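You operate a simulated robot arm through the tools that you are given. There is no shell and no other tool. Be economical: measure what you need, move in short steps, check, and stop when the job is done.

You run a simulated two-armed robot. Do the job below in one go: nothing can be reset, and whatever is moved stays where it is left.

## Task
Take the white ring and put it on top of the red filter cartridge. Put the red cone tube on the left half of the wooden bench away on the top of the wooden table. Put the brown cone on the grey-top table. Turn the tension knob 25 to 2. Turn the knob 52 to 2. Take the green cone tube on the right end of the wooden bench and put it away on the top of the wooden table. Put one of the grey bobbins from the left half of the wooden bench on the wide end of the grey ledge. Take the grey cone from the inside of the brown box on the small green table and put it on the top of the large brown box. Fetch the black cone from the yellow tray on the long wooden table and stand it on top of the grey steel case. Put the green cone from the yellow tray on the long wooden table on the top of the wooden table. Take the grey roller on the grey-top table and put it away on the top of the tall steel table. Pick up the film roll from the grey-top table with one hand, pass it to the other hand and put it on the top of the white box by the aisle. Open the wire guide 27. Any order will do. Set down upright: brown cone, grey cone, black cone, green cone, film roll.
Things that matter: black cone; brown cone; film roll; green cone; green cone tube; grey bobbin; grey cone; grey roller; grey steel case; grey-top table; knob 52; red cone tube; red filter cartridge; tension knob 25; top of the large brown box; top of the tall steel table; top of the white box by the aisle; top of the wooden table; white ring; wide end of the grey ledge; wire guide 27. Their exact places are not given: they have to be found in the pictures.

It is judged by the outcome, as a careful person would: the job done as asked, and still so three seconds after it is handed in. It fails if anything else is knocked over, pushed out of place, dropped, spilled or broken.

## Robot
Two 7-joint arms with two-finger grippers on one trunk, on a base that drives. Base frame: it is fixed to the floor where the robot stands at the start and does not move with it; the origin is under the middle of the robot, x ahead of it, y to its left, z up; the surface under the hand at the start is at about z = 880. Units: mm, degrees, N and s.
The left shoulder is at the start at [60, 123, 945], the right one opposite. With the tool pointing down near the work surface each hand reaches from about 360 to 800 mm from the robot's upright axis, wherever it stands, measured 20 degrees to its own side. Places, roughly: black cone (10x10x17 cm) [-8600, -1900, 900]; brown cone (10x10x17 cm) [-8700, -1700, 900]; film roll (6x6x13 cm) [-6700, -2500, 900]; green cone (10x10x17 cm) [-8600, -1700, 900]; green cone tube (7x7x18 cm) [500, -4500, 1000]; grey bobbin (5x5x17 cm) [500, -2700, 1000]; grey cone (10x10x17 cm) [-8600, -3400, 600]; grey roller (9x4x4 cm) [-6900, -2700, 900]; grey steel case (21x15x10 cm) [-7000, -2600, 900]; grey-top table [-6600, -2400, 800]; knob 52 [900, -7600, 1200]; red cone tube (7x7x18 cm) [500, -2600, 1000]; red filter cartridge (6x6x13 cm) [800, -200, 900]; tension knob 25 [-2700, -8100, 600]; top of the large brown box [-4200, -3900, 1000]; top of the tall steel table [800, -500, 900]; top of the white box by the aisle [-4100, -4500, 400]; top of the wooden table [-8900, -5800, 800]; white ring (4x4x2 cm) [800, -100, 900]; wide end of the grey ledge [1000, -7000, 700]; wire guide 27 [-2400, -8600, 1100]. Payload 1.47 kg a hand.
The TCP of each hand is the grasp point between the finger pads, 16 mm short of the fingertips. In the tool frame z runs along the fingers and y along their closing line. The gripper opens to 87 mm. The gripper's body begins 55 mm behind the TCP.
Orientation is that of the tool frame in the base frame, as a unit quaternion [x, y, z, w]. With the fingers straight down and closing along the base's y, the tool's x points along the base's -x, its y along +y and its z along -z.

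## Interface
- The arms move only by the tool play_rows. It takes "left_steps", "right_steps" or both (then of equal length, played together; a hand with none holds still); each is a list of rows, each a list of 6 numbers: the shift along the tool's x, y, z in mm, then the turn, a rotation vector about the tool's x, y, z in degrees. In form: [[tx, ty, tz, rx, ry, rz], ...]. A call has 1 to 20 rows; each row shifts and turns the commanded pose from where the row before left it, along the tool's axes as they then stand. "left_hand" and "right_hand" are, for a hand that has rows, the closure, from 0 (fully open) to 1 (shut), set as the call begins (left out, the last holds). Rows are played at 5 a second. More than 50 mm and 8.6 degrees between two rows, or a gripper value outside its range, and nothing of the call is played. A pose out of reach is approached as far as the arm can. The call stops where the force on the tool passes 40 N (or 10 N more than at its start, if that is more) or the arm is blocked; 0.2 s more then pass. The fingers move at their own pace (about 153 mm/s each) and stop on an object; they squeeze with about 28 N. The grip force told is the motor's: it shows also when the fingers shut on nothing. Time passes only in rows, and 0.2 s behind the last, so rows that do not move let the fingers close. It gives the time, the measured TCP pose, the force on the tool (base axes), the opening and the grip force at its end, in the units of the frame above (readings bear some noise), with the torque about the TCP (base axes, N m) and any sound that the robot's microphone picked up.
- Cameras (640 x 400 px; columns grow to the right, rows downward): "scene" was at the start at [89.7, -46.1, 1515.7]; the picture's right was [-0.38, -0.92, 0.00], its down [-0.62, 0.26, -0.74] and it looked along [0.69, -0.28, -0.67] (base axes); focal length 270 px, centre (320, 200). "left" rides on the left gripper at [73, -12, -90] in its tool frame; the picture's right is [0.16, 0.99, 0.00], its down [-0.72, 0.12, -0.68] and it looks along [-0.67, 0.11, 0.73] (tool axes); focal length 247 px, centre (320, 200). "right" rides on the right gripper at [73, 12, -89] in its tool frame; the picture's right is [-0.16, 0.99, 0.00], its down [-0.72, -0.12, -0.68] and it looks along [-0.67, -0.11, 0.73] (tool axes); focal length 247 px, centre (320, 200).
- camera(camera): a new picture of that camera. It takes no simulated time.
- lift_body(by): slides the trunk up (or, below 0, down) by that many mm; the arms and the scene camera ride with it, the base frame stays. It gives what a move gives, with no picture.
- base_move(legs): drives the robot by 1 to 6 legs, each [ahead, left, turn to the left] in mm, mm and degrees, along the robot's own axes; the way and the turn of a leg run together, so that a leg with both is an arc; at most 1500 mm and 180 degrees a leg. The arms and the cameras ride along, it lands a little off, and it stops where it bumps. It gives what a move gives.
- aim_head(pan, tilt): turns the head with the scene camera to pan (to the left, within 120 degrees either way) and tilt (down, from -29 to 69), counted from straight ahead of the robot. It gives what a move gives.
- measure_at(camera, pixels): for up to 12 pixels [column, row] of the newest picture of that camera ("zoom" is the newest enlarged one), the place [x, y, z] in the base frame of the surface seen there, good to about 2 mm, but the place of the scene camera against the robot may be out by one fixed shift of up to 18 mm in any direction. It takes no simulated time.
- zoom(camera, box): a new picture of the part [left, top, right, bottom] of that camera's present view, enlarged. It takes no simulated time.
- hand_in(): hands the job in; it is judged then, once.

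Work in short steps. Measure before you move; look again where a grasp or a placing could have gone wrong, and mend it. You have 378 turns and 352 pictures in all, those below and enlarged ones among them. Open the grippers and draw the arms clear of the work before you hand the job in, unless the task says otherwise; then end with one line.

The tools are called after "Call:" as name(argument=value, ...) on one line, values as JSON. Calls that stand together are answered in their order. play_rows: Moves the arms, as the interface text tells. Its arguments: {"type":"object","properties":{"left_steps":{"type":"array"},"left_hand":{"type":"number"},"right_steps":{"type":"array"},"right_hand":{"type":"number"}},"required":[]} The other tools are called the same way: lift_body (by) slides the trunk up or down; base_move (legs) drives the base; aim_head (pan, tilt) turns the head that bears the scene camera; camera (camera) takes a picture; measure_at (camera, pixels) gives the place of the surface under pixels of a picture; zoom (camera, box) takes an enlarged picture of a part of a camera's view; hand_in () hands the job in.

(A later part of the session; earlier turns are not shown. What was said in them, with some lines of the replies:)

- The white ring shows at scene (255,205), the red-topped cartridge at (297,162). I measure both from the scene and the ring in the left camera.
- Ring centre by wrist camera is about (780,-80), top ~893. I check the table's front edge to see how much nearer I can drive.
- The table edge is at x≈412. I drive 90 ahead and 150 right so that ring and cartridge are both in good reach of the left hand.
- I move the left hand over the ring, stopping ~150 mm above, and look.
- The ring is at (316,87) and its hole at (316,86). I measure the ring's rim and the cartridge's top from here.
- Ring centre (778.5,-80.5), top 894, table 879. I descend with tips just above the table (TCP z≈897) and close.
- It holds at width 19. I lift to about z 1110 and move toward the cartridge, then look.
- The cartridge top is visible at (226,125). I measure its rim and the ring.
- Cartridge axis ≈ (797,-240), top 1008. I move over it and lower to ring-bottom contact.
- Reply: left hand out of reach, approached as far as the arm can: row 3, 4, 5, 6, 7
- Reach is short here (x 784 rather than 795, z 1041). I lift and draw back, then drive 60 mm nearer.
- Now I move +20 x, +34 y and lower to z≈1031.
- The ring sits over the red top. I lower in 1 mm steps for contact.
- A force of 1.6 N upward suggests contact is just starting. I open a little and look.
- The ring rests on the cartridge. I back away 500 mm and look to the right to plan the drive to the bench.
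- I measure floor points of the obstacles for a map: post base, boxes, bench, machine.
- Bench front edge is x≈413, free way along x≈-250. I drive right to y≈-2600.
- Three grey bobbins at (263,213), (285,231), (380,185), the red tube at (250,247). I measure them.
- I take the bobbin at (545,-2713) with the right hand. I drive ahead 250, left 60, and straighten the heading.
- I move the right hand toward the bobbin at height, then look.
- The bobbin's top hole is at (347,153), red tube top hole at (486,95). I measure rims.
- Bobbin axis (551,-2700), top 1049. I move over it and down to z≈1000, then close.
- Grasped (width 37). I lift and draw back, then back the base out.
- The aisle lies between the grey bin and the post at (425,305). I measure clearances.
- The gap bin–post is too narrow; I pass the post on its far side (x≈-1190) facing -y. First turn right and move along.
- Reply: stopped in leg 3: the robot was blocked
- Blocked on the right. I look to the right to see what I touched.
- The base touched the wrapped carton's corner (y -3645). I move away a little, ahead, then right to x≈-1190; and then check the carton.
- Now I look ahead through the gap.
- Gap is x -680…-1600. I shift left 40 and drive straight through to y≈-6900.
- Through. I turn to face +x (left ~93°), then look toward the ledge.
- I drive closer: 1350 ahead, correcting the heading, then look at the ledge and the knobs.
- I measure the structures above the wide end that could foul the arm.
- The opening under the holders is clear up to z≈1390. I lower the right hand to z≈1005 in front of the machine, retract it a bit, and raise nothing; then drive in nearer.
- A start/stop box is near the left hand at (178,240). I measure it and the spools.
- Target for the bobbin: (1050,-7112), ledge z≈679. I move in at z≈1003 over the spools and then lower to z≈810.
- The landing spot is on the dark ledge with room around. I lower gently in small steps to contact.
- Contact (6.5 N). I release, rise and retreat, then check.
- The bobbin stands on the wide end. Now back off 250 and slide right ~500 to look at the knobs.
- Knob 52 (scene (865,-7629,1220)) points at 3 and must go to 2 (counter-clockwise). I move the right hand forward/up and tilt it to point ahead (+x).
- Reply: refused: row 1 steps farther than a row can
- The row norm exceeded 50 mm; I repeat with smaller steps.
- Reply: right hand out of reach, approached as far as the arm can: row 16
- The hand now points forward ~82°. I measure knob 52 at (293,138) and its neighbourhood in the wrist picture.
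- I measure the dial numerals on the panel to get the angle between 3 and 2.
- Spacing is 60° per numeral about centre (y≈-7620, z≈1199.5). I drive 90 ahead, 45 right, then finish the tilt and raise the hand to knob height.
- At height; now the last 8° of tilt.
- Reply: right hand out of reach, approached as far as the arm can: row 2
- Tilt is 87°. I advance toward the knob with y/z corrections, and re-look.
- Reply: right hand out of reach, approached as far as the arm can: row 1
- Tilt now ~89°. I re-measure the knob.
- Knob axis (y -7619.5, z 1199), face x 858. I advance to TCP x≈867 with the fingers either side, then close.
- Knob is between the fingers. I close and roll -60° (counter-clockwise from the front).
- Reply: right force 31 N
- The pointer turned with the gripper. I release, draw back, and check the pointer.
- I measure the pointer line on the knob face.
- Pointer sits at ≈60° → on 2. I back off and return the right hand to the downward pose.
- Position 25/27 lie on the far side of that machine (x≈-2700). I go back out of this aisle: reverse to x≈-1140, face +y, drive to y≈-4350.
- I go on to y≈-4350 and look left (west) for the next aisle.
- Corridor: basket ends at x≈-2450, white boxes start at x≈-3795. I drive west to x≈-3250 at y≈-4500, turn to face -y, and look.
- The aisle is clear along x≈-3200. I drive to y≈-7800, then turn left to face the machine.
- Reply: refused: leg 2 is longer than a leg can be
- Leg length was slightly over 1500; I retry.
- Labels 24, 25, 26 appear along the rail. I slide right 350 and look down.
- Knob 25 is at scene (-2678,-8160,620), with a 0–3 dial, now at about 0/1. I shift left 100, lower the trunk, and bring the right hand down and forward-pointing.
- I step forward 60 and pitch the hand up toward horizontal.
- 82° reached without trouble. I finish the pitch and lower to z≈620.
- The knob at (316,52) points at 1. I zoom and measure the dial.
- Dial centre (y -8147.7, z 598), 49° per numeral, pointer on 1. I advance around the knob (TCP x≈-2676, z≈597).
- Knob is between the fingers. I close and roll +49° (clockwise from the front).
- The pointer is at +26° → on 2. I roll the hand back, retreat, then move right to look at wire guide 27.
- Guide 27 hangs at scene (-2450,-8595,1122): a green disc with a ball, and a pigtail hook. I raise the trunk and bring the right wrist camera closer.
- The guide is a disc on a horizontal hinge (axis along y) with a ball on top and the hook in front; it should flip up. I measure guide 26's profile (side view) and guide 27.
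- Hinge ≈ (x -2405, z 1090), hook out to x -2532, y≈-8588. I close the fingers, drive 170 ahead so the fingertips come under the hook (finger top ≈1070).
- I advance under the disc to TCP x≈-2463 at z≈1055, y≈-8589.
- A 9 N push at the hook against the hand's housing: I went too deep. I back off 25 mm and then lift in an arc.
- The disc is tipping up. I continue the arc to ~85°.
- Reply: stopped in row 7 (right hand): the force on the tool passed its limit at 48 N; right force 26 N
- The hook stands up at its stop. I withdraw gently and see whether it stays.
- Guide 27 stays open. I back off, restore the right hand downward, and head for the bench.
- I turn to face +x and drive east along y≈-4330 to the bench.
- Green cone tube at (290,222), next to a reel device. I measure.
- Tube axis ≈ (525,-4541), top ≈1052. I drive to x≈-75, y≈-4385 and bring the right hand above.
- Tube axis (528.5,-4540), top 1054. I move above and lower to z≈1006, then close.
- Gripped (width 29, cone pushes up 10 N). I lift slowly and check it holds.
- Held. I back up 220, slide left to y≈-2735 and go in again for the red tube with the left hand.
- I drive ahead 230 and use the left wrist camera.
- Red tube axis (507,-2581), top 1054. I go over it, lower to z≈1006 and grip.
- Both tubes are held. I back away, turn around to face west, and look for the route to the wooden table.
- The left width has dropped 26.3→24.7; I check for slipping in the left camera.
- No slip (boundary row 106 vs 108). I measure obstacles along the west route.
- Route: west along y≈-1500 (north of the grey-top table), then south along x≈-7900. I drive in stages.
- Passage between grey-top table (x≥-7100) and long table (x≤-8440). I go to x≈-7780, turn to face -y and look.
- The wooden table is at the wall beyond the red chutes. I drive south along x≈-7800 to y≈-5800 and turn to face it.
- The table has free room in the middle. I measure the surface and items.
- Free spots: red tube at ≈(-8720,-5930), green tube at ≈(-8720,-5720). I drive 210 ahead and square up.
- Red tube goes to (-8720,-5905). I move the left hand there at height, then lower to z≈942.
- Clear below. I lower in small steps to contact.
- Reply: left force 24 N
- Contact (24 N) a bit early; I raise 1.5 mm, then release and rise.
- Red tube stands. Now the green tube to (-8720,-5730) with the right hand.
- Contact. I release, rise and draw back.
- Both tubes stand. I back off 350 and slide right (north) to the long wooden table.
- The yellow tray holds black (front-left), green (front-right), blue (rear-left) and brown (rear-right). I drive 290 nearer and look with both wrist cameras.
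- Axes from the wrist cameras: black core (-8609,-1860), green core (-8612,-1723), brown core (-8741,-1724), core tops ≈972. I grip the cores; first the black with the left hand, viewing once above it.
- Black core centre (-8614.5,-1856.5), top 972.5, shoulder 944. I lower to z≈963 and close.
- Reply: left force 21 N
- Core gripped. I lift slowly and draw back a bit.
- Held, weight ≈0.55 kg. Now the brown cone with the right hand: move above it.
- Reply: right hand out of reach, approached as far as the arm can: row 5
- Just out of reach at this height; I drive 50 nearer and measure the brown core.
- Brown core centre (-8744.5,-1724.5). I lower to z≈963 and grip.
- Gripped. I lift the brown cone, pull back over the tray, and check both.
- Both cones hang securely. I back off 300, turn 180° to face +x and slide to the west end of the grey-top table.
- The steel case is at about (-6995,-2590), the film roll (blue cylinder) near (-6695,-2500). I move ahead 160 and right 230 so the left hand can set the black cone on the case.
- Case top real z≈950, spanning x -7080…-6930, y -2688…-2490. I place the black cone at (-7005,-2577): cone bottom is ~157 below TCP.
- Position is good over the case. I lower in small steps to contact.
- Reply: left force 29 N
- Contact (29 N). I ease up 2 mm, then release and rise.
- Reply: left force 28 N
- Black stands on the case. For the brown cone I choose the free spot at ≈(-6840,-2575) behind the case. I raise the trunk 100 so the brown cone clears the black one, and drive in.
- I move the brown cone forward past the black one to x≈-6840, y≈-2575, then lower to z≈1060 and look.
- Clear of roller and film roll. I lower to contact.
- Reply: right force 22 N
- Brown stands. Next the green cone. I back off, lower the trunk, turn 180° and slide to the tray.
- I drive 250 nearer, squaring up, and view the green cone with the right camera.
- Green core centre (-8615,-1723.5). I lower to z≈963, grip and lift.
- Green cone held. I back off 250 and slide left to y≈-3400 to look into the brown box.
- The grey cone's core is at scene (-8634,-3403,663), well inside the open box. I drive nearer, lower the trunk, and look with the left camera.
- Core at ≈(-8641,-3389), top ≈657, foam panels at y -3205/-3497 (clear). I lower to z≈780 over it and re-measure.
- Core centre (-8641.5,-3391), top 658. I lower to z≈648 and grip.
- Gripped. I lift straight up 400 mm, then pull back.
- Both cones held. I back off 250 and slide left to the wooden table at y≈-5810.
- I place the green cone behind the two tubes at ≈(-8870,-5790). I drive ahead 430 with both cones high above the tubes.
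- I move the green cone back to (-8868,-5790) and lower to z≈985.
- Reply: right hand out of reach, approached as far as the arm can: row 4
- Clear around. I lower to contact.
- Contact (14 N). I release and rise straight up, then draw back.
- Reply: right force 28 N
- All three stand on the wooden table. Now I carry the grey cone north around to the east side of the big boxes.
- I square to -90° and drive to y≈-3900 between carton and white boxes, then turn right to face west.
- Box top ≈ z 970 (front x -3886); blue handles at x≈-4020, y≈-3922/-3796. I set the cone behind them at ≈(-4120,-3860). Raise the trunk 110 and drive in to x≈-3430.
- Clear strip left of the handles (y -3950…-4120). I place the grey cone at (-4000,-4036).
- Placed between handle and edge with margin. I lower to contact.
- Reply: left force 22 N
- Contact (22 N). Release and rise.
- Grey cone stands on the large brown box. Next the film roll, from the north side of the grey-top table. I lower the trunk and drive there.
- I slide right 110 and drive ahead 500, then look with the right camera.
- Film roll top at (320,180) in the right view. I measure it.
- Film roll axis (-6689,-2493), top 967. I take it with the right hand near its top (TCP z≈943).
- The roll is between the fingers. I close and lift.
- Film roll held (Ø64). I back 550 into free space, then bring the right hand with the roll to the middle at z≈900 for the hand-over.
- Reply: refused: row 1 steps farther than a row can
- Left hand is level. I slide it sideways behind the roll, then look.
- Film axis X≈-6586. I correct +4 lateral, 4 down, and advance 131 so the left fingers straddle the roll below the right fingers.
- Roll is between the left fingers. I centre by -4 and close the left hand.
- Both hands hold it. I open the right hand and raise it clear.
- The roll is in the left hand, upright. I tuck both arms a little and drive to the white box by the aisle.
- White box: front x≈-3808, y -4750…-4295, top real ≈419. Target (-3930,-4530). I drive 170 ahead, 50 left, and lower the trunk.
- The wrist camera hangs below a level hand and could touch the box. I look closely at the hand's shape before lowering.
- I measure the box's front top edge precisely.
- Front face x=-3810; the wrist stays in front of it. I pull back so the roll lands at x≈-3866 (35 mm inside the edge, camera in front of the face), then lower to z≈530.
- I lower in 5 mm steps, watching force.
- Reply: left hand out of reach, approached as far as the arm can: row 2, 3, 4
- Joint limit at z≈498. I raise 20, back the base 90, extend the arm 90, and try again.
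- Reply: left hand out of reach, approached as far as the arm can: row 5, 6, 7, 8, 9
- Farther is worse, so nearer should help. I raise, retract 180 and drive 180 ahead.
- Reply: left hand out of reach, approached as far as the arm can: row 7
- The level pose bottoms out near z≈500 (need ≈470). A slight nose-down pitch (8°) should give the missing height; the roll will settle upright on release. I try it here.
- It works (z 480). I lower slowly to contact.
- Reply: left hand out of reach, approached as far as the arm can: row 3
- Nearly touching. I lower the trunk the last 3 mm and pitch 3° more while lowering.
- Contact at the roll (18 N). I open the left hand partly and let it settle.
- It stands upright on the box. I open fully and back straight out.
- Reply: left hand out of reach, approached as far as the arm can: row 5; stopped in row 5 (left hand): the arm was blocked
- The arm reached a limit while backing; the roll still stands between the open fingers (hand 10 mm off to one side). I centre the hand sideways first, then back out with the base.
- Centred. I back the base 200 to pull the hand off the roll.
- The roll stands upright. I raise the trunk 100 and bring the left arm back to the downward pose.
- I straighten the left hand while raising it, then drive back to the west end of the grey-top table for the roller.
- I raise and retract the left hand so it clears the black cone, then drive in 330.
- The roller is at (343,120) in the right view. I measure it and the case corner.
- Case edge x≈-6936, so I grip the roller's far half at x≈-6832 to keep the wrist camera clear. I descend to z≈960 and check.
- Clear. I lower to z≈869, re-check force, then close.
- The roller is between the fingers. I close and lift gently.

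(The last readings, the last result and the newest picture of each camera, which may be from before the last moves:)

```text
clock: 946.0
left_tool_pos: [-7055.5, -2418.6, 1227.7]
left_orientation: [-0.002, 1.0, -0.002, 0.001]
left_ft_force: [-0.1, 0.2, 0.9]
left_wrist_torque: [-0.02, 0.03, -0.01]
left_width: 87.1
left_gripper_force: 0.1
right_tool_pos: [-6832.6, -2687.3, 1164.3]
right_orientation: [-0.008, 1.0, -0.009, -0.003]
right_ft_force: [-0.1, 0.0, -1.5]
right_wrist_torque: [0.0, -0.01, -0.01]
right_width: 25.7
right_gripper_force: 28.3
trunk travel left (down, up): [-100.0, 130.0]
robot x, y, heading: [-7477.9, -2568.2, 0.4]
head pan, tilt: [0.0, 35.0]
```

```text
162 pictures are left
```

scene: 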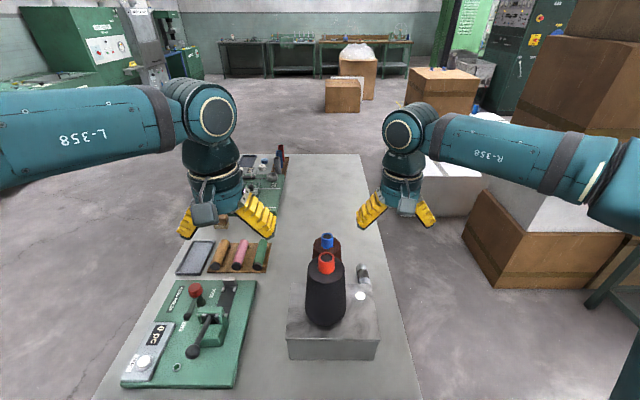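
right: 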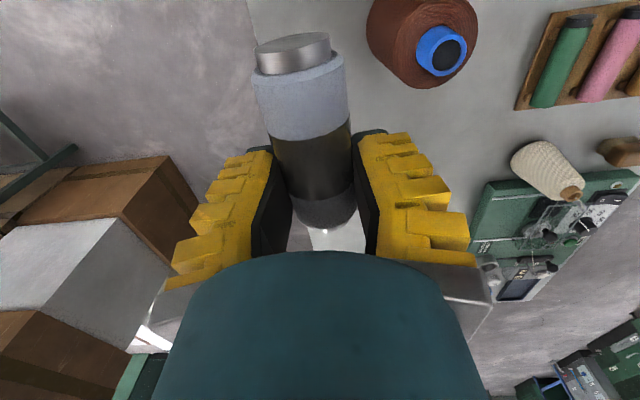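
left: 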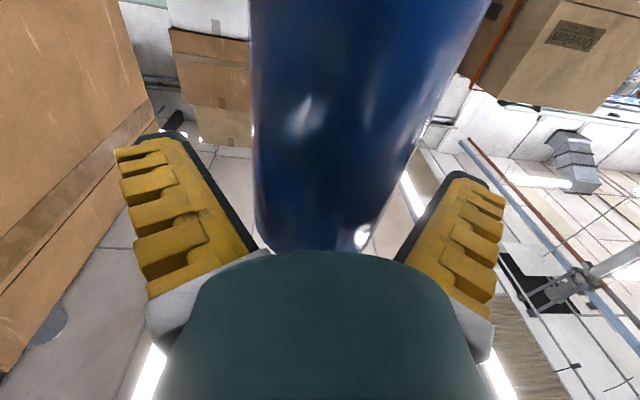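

Roller held. I back out, move to the north lane and drive east toward the tall steel table.

Call:
base_move(legs=[[-320, 0, 0], [0, 1100, 0]])

Call:
play_rows(right_steps=[[40, 0, 0, 0, 0, 0], [40, 0, 0, 0, 0, 0], [40, 0, 0, 0, 0, 0], [40, 0, 0, 0, 0, 0], [0, 0, 0, 0, 0, 0]])

Call:
base_move(legs=[[1500, 0, 0], [1500, 0, 0], [1500, 0, 0]])

```text
clock: 958.1
left_tool_pos: [-7384.6, -1263.7, 1228.2]
left_orientation: [-0.004, 1.0, -0.002, 0.001]
left_ft_force: [1.0, 0.2, 1.0]
left_wrist_torque: [-0.04, 0.04, 0.03]
left_width: 86.9
left_gripper_force: 0.0
right_tool_pos: [-7160.1, -1529.5, 1163.9]
right_orientation: [-0.011, 1.0, -0.009, -0.002]
right_ft_force: [0.8, 0.6, -1.4]
right_wrist_torque: [0.0, -0.03, 0.02]
right_width: 25.5
right_gripper_force: 28.3
trunk travel left (down, up): [-100.0, 130.0]
robot x, y, heading: [-7808.5, -1414.7, 0.6]
head pan, tilt: [0.0, 35.0]
```

```text
clock: 959.3
left_tool_pos: [-7384.6, -1263.5, 1227.0]
left_orientation: [-0.004, 1.0, -0.002, 0.001]
left_ft_force: [0.1, -0.4, 0.0]
left_wrist_torque: [-0.02, -0.04, 0.0]
left_width: 87.3
left_gripper_force: 0.1
right_tool_pos: [-7318.6, -1529.7, 1164.1]
right_orientation: [-0.01, 1.0, -0.01, -0.002]
right_ft_force: [-0.6, 0.5, -1.3]
right_wrist_torque: [-0.04, -0.03, 0.0]
right_width: 25.8
right_gripper_force: 28.0
trunk travel left (down, up): [-100.0, 130.0]
robot x, y, heading: [-7810.4, -1413.4, 0.6]
head pan, tilt: [0.0, 35.0]
```

```text
clock: 980.9
left_tool_pos: [-2880.9, -1082.7, 1228.5]
left_orientation: [-0.029, 1.0, -0.001, 0.001]
left_ft_force: [0.4, -0.5, -0.7]
left_wrist_torque: [0.02, 0.01, -0.02]
left_width: 86.9
left_gripper_force: 0.0
right_tool_pos: [-2802.4, -1345.0, 1163.7]
right_orientation: [-0.035, 0.999, -0.01, -0.002]
right_ft_force: [-0.1, -0.3, -1.4]
right_wrist_torque: [0.03, -0.01, -0.02]
right_width: 25.5
right_gripper_force: 27.9
trunk travel left (down, up): [-100.0, 130.0]
robot x, y, heading: [-3293.4, -1251.5, 3.5]
head pan, tilt: [0.0, 35.0]
```

Call:
base_move(legs=[[0, 0, -3.5], [1400, 400, 0], [1400, 400, 0]])

Call:
aim_head(pan=0, tilt=35)

Call:
camera(camera="scene")

```text
clock: 995.5
left_tool_pos: [-39.2, -331.0, 1226.7]
left_orientation: [0.01, 1.0, -0.002, 0.001]
left_ft_force: [-0.5, -1.1, 0.1]
left_wrist_torque: [0.02, -0.03, 0.04]
left_width: 86.8
left_gripper_force: 0.1
right_tool_pos: [20.1, -599.2, 1164.4]
right_orientation: [0.003, 1.0, -0.01, -0.003]
right_ft_force: [0.2, -0.8, -0.7]
right_wrist_torque: [0.0, 0.01, -0.03]
right_width: 25.4
right_gripper_force: 28.3
trunk travel left (down, up): [-100.0, 130.0]
robot x, y, heading: [-467.6, -469.0, -0.9]
head pan, tilt: [0.0, 35.0]
```

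```text
clock: 996.1
left_tool_pos: [-38.7, -331.6, 1227.9]
left_orientation: [0.01, 1.0, -0.002, 0.001]
left_ft_force: [-0.5, 0.0, -0.4]
left_wrist_torque: [-0.01, 0.01, -0.02]
left_width: 87.0
left_gripper_force: 0.0
right_tool_pos: [19.4, -599.1, 1165.2]
right_orientation: [0.003, 1.0, -0.01, -0.003]
right_ft_force: [-0.5, 0.0, -1.4]
right_wrist_torque: [0.02, -0.02, 0.02]
right_width: 25.6
right_gripper_force: 28.0
trunk travel left (down, up): [-100.0, 130.0]
robot x, y, heading: [-467.3, -471.2, -0.8]
head pan, tilt: [0.0, 35.0]
```

```text
161 pictures are left
```

scene: 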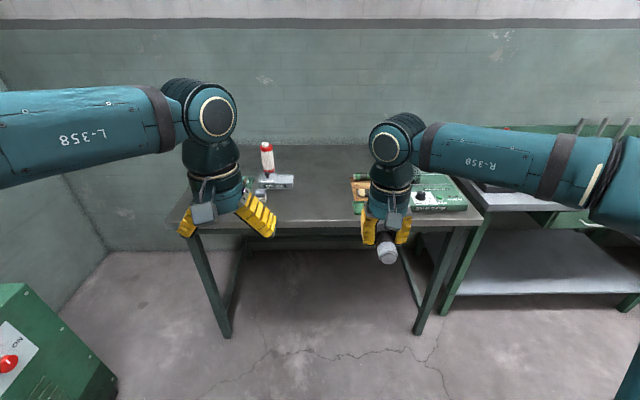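

The ring still rests on the cartridge. I drive 510 ahead and look at the free spot near (690,-560).

Call:
base_move(legs=[[510, 0, 0.8]])

Call:
camera(camera="right")

Call:
camera(camera="scene")

```text
clock: 999.1
left_tool_pos: [462.5, -324.8, 1228.3]
left_orientation: [-0.001, 1.0, -0.002, 0.002]
left_ft_force: [0.5, -0.9, -0.1]
left_wrist_torque: [0.04, 0.01, -0.03]
left_width: 86.9
left_gripper_force: 0.1
right_tool_pos: [525.8, -591.7, 1164.9]
right_orientation: [-0.008, 1.0, -0.01, -0.003]
right_ft_force: [0.4, 1.0, -1.3]
right_wrist_torque: [-0.02, -0.01, -0.01]
right_width: 25.6
right_gripper_force: 28.0
trunk travel left (down, up): [-100.0, 130.0]
robot x, y, heading: [39.5, -471.5, 0.3]
head pan, tilt: [0.0, 35.0]
```

```text
160 pictures are left
```

right: 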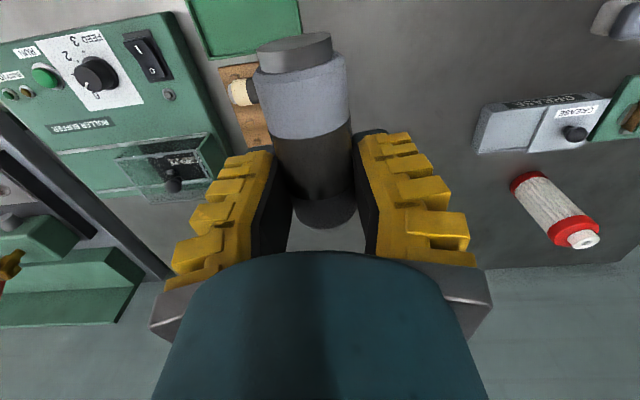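

```text
159 pictures are left
```

scene: 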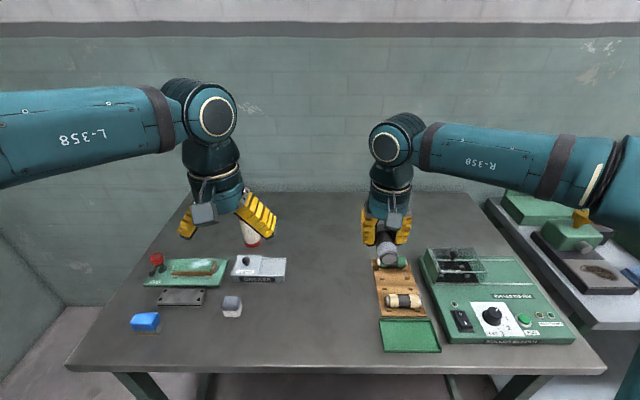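

Call:
measure_at(camera="right", pixels=[[470, 145], [262, 145], [400, 60], [420, 150], [385, 100], [480, 110]])

Call:
measure_at(camera="scene", pixels=[[330, 280], [286, 270], [374, 285], [330, 230]])

```text
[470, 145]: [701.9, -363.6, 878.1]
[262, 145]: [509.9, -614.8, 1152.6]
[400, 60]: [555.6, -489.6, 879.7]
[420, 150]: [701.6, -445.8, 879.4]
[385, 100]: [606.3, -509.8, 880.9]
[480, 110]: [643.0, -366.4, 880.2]
```

```text
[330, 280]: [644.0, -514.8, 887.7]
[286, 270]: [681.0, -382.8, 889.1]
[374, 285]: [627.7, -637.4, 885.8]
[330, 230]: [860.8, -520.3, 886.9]
```

Free spot (690,-495), table 879.5. I move there and lower to z≈915.

Call:
play_rows(right_steps=[[-40, 24, 0, 0, 0, 0], [-40, 24, 0, 0, 0, 0], [-42, 24, 0, 0, 0, 0], [-42, 25, 0, 0, 0, 0], [0, 0, 45, 0, 0, 0], [0, 0, 45, 0, 0, 0], [0, 0, 45, 0, 0, 0], [0, 0, 45, 0, 0, 0], [0, 0, 45, 0, 0, 0], [0, 0, 25, 0, 0, 0], [0, 0, 0, 0, 0, 0]])

Call:
camera(camera="right")

```text
clock: 1001.5
left_tool_pos: [460.4, -325.0, 1227.7]
left_orientation: [-0.001, 1.0, -0.002, 0.001]
left_ft_force: [-0.4, -0.7, 0.4]
left_wrist_torque: [0.03, 0.02, -0.02]
left_width: 86.8
left_gripper_force: 0.0
right_tool_pos: [687.3, -495.8, 910.3]
right_orientation: [-0.008, 1.0, -0.009, -0.003]
right_ft_force: [1.1, 0.1, -1.9]
right_wrist_torque: [0.02, -0.05, -0.01]
right_width: 25.8
right_gripper_force: 28.2
trunk travel left (down, up): [-100.0, 130.0]
robot x, y, heading: [34.3, -468.4, 0.4]
head pan, tilt: [0.0, 35.0]
```

```text
158 pictures are left
```

right: 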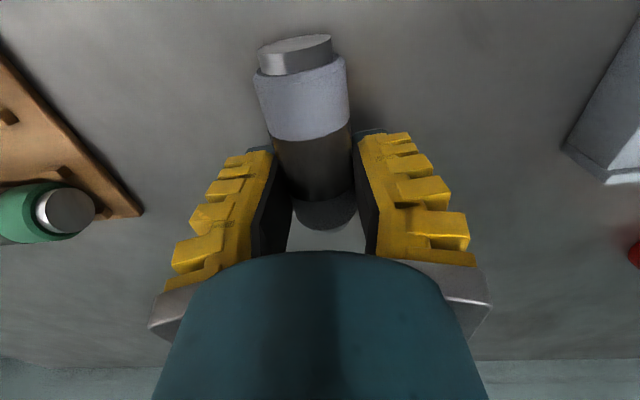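

Call:
play_rows(right_steps=[[0, 0, 2.5, 0, 0, 0], [0, 0, 1.5, 0, 0, 0], [0, 0, 1.5, 0, 0, 0], [0, 0, 0, 0, 0, 0]])

```text
clock: 1002.5
left_tool_pos: [460.6, -324.8, 1228.5]
left_orientation: [-0.001, 1.0, -0.002, 0.001]
left_ft_force: [0.2, 0.3, -0.5]
left_wrist_torque: [0.01, -0.02, 0.04]
left_width: 87.0
left_gripper_force: 0.0
right_tool_pos: [686.2, -497.7, 906.7]
right_orientation: [-0.007, 1.0, -0.01, -0.003]
right_ft_force: [1.0, 0.6, -2.1]
right_wrist_torque: [0.02, -0.06, 0.01]
right_width: 25.7
right_gripper_force: 28.4
trunk travel left (down, up): [-100.0, 130.0]
robot x, y, heading: [35.2, -474.2, 0.3]
head pan, tilt: [0.0, 35.0]
```

Not yet touching; I lower a few more millimetres.

Call:
play_rows(right_steps=[[0, 0, 1.5, 0, 0, 0], [0, 0, 1.5, 0, 0, 0], [0, 0, 1.5, 0, 0, 0], [0, 0, 0, 0, 0, 0]])

```text
clock: 1003.5
left_tool_pos: [460.7, -324.1, 1227.8]
left_orientation: [-0.001, 1.0, -0.003, 0.001]
left_ft_force: [0.6, -0.2, -0.1]
left_wrist_torque: [0.05, 0.0, 0.02]
left_width: 87.0
left_gripper_force: 0.0
right_tool_pos: [687.0, -496.4, 905.0]
right_orientation: [-0.008, 1.0, -0.009, -0.002]
right_ft_force: [-0.6, 1.4, 9.3]
right_wrist_torque: [0.08, 0.55, -0.12]
right_width: 27.8
right_gripper_force: 28.2
trunk travel left (down, up): [-100.0, 130.0]
robot x, y, heading: [36.7, -474.4, 0.5]
head pan, tilt: [0.0, 35.0]
```

Contact. One more millimetre, then open gently and rise.

Call:
play_rows(right_steps=[[0, 0, 1, 0, 0, 0], [0, 0, 0, 0, 0, 0]])

Call:
play_rows(right_steps=[[0, 0, 0, 0, 0, 0], [0, 0, 0, 0, 0, 0], [0, 0, 0, 0, 0, 0], [0, 0, -20, 0, 0, 0], [0, 0, -40, 0, 0, 0], [0, 0, -45, 0, 0, 0], [0, 0, -45, 0, 0, 0], [0, 0, -45, 0, 0, 0], [0, 0, -45, 0, 0, 0], [40, 0, 0, 0, 0, 0], [40, 0, 0, 0, 0, 0], [0, 0, 0, 0, 0, 0]], right_hand=0.4)

Call:
camera(camera="right")

Call:
camera(camera="scene")

```text
clock: 1004.1
left_tool_pos: [460.0, -324.2, 1227.1]
left_orientation: [0.0, 1.0, -0.001, 0.002]
left_ft_force: [0.0, 0.5, 0.5]
left_wrist_torque: [0.02, -0.01, 0.0]
left_width: 86.8
left_gripper_force: 0.1
right_tool_pos: [687.2, -497.1, 903.2]
right_orientation: [-0.007, 1.0, -0.009, -0.001]
right_ft_force: [4.2, 5.5, 12.7]
right_wrist_torque: [0.19, 0.65, -0.26]
right_width: 28.9
right_gripper_force: 28.0
trunk travel left (down, up): [-100.0, 130.0]
robot x, y, heading: [36.3, -472.2, 0.3]
head pan, tilt: [0.0, 35.0]
```

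```text
clock: 1006.7
left_tool_pos: [460.7, -324.4, 1227.6]
left_orientation: [0.0, 1.0, -0.002, 0.001]
left_ft_force: [0.3, 0.3, 0.5]
left_wrist_torque: [0.0, 0.0, -0.02]
left_width: 87.1
left_gripper_force: 0.1
right_tool_pos: [608.4, -493.6, 1141.5]
right_orientation: [-0.007, 1.0, -0.009, -0.003]
right_ft_force: [0.3, -0.8, -0.1]
right_wrist_torque: [-0.03, 0.03, 0.0]
right_width: 57.6
right_gripper_force: 3.3
trunk travel left (down, up): [-100.0, 130.0]
robot x, y, heading: [35.9, -469.4, 0.2]
head pan, tilt: [0.0, 35.0]
```

```text
157 pictures are left
```

right: 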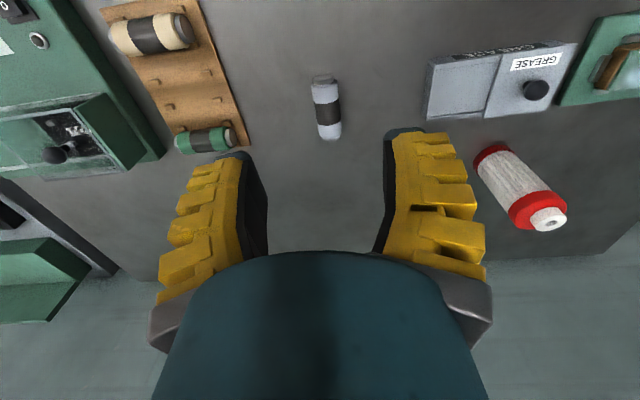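

```text
156 pictures are left
```

scene: 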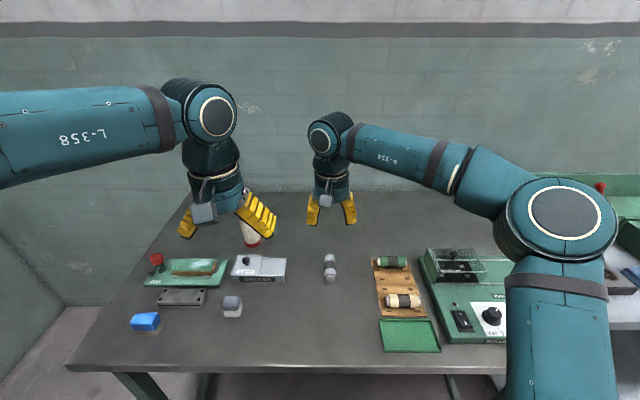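

All jobs are done; the roller lies still on the tall steel table. I open both grippers, back away and check once more.

Call:
base_move(legs=[[-400, 0, 0]])

Call:
play_rows(left_steps=[[0, 0, 0, 0, 0, 0], [0, 0, 0, 0, 0, 0], [0, 0, 0, 0, 0, 0]], right_steps=[[0, 0, 0, 0, 0, 0], [0, 0, 0, 0, 0, 0], [0, 0, 0, 0, 0, 0]], left_hand=0, right_hand=0)

Call:
camera(camera="scene")

```text
clock: 1009.1
left_tool_pos: [61.9, -325.8, 1228.7]
left_orientation: [-0.001, 1.0, -0.002, 0.002]
left_ft_force: [0.3, 0.1, -0.3]
left_wrist_torque: [0.0, -0.01, -0.01]
left_width: 87.3
left_gripper_force: 0.1
right_tool_pos: [208.7, -496.0, 1142.3]
right_orientation: [-0.009, 1.0, -0.01, -0.002]
right_ft_force: [-0.4, 0.4, 0.0]
right_wrist_torque: [-0.02, -0.04, 0.06]
right_width: 57.4
right_gripper_force: 3.6
trunk travel left (down, up): [-100.0, 130.0]
robot x, y, heading: [-362.3, -474.2, 0.5]
head pan, tilt: [0.0, 35.0]
```

```text
clock: 1010.0
left_tool_pos: [62.4, -327.5, 1228.2]
left_orientation: [-0.002, 1.0, -0.002, 0.001]
left_ft_force: [-0.4, 0.2, 0.0]
left_wrist_torque: [0.0, 0.01, -0.01]
left_width: 87.2
left_gripper_force: 0.1
right_tool_pos: [209.1, -495.7, 1141.6]
right_orientation: [-0.008, 1.0, -0.009, -0.002]
right_ft_force: [0.3, 0.2, 0.6]
right_wrist_torque: [0.0, 0.01, 0.01]
right_width: 86.7
right_gripper_force: 0.0
trunk travel left (down, up): [-100.0, 130.0]
robot x, y, heading: [-362.3, -473.9, 0.5]
head pan, tilt: [0.0, 35.0]
```

```text
155 pictures are left
```

scene: 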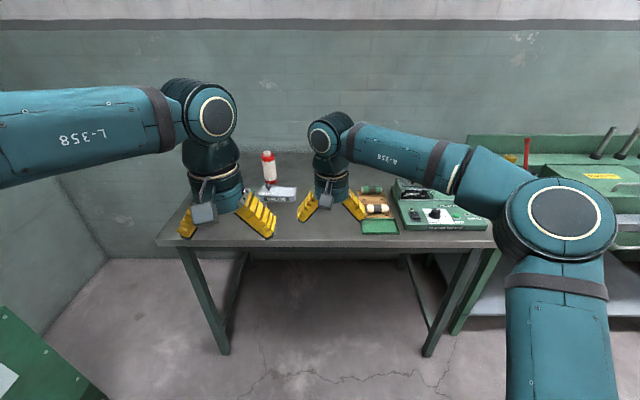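

The ring is on its cartridge, the arms are clear and both grippers are open. I hand in.

Call:
hand_in()

```text
The job is handed in.
```

I did all thirteen jobs and handed in with both grippers open and the arms clear; early on the base bumped the bubble-wrapped carton near the bench and stopped, and later measurements put its side where I first measured it.
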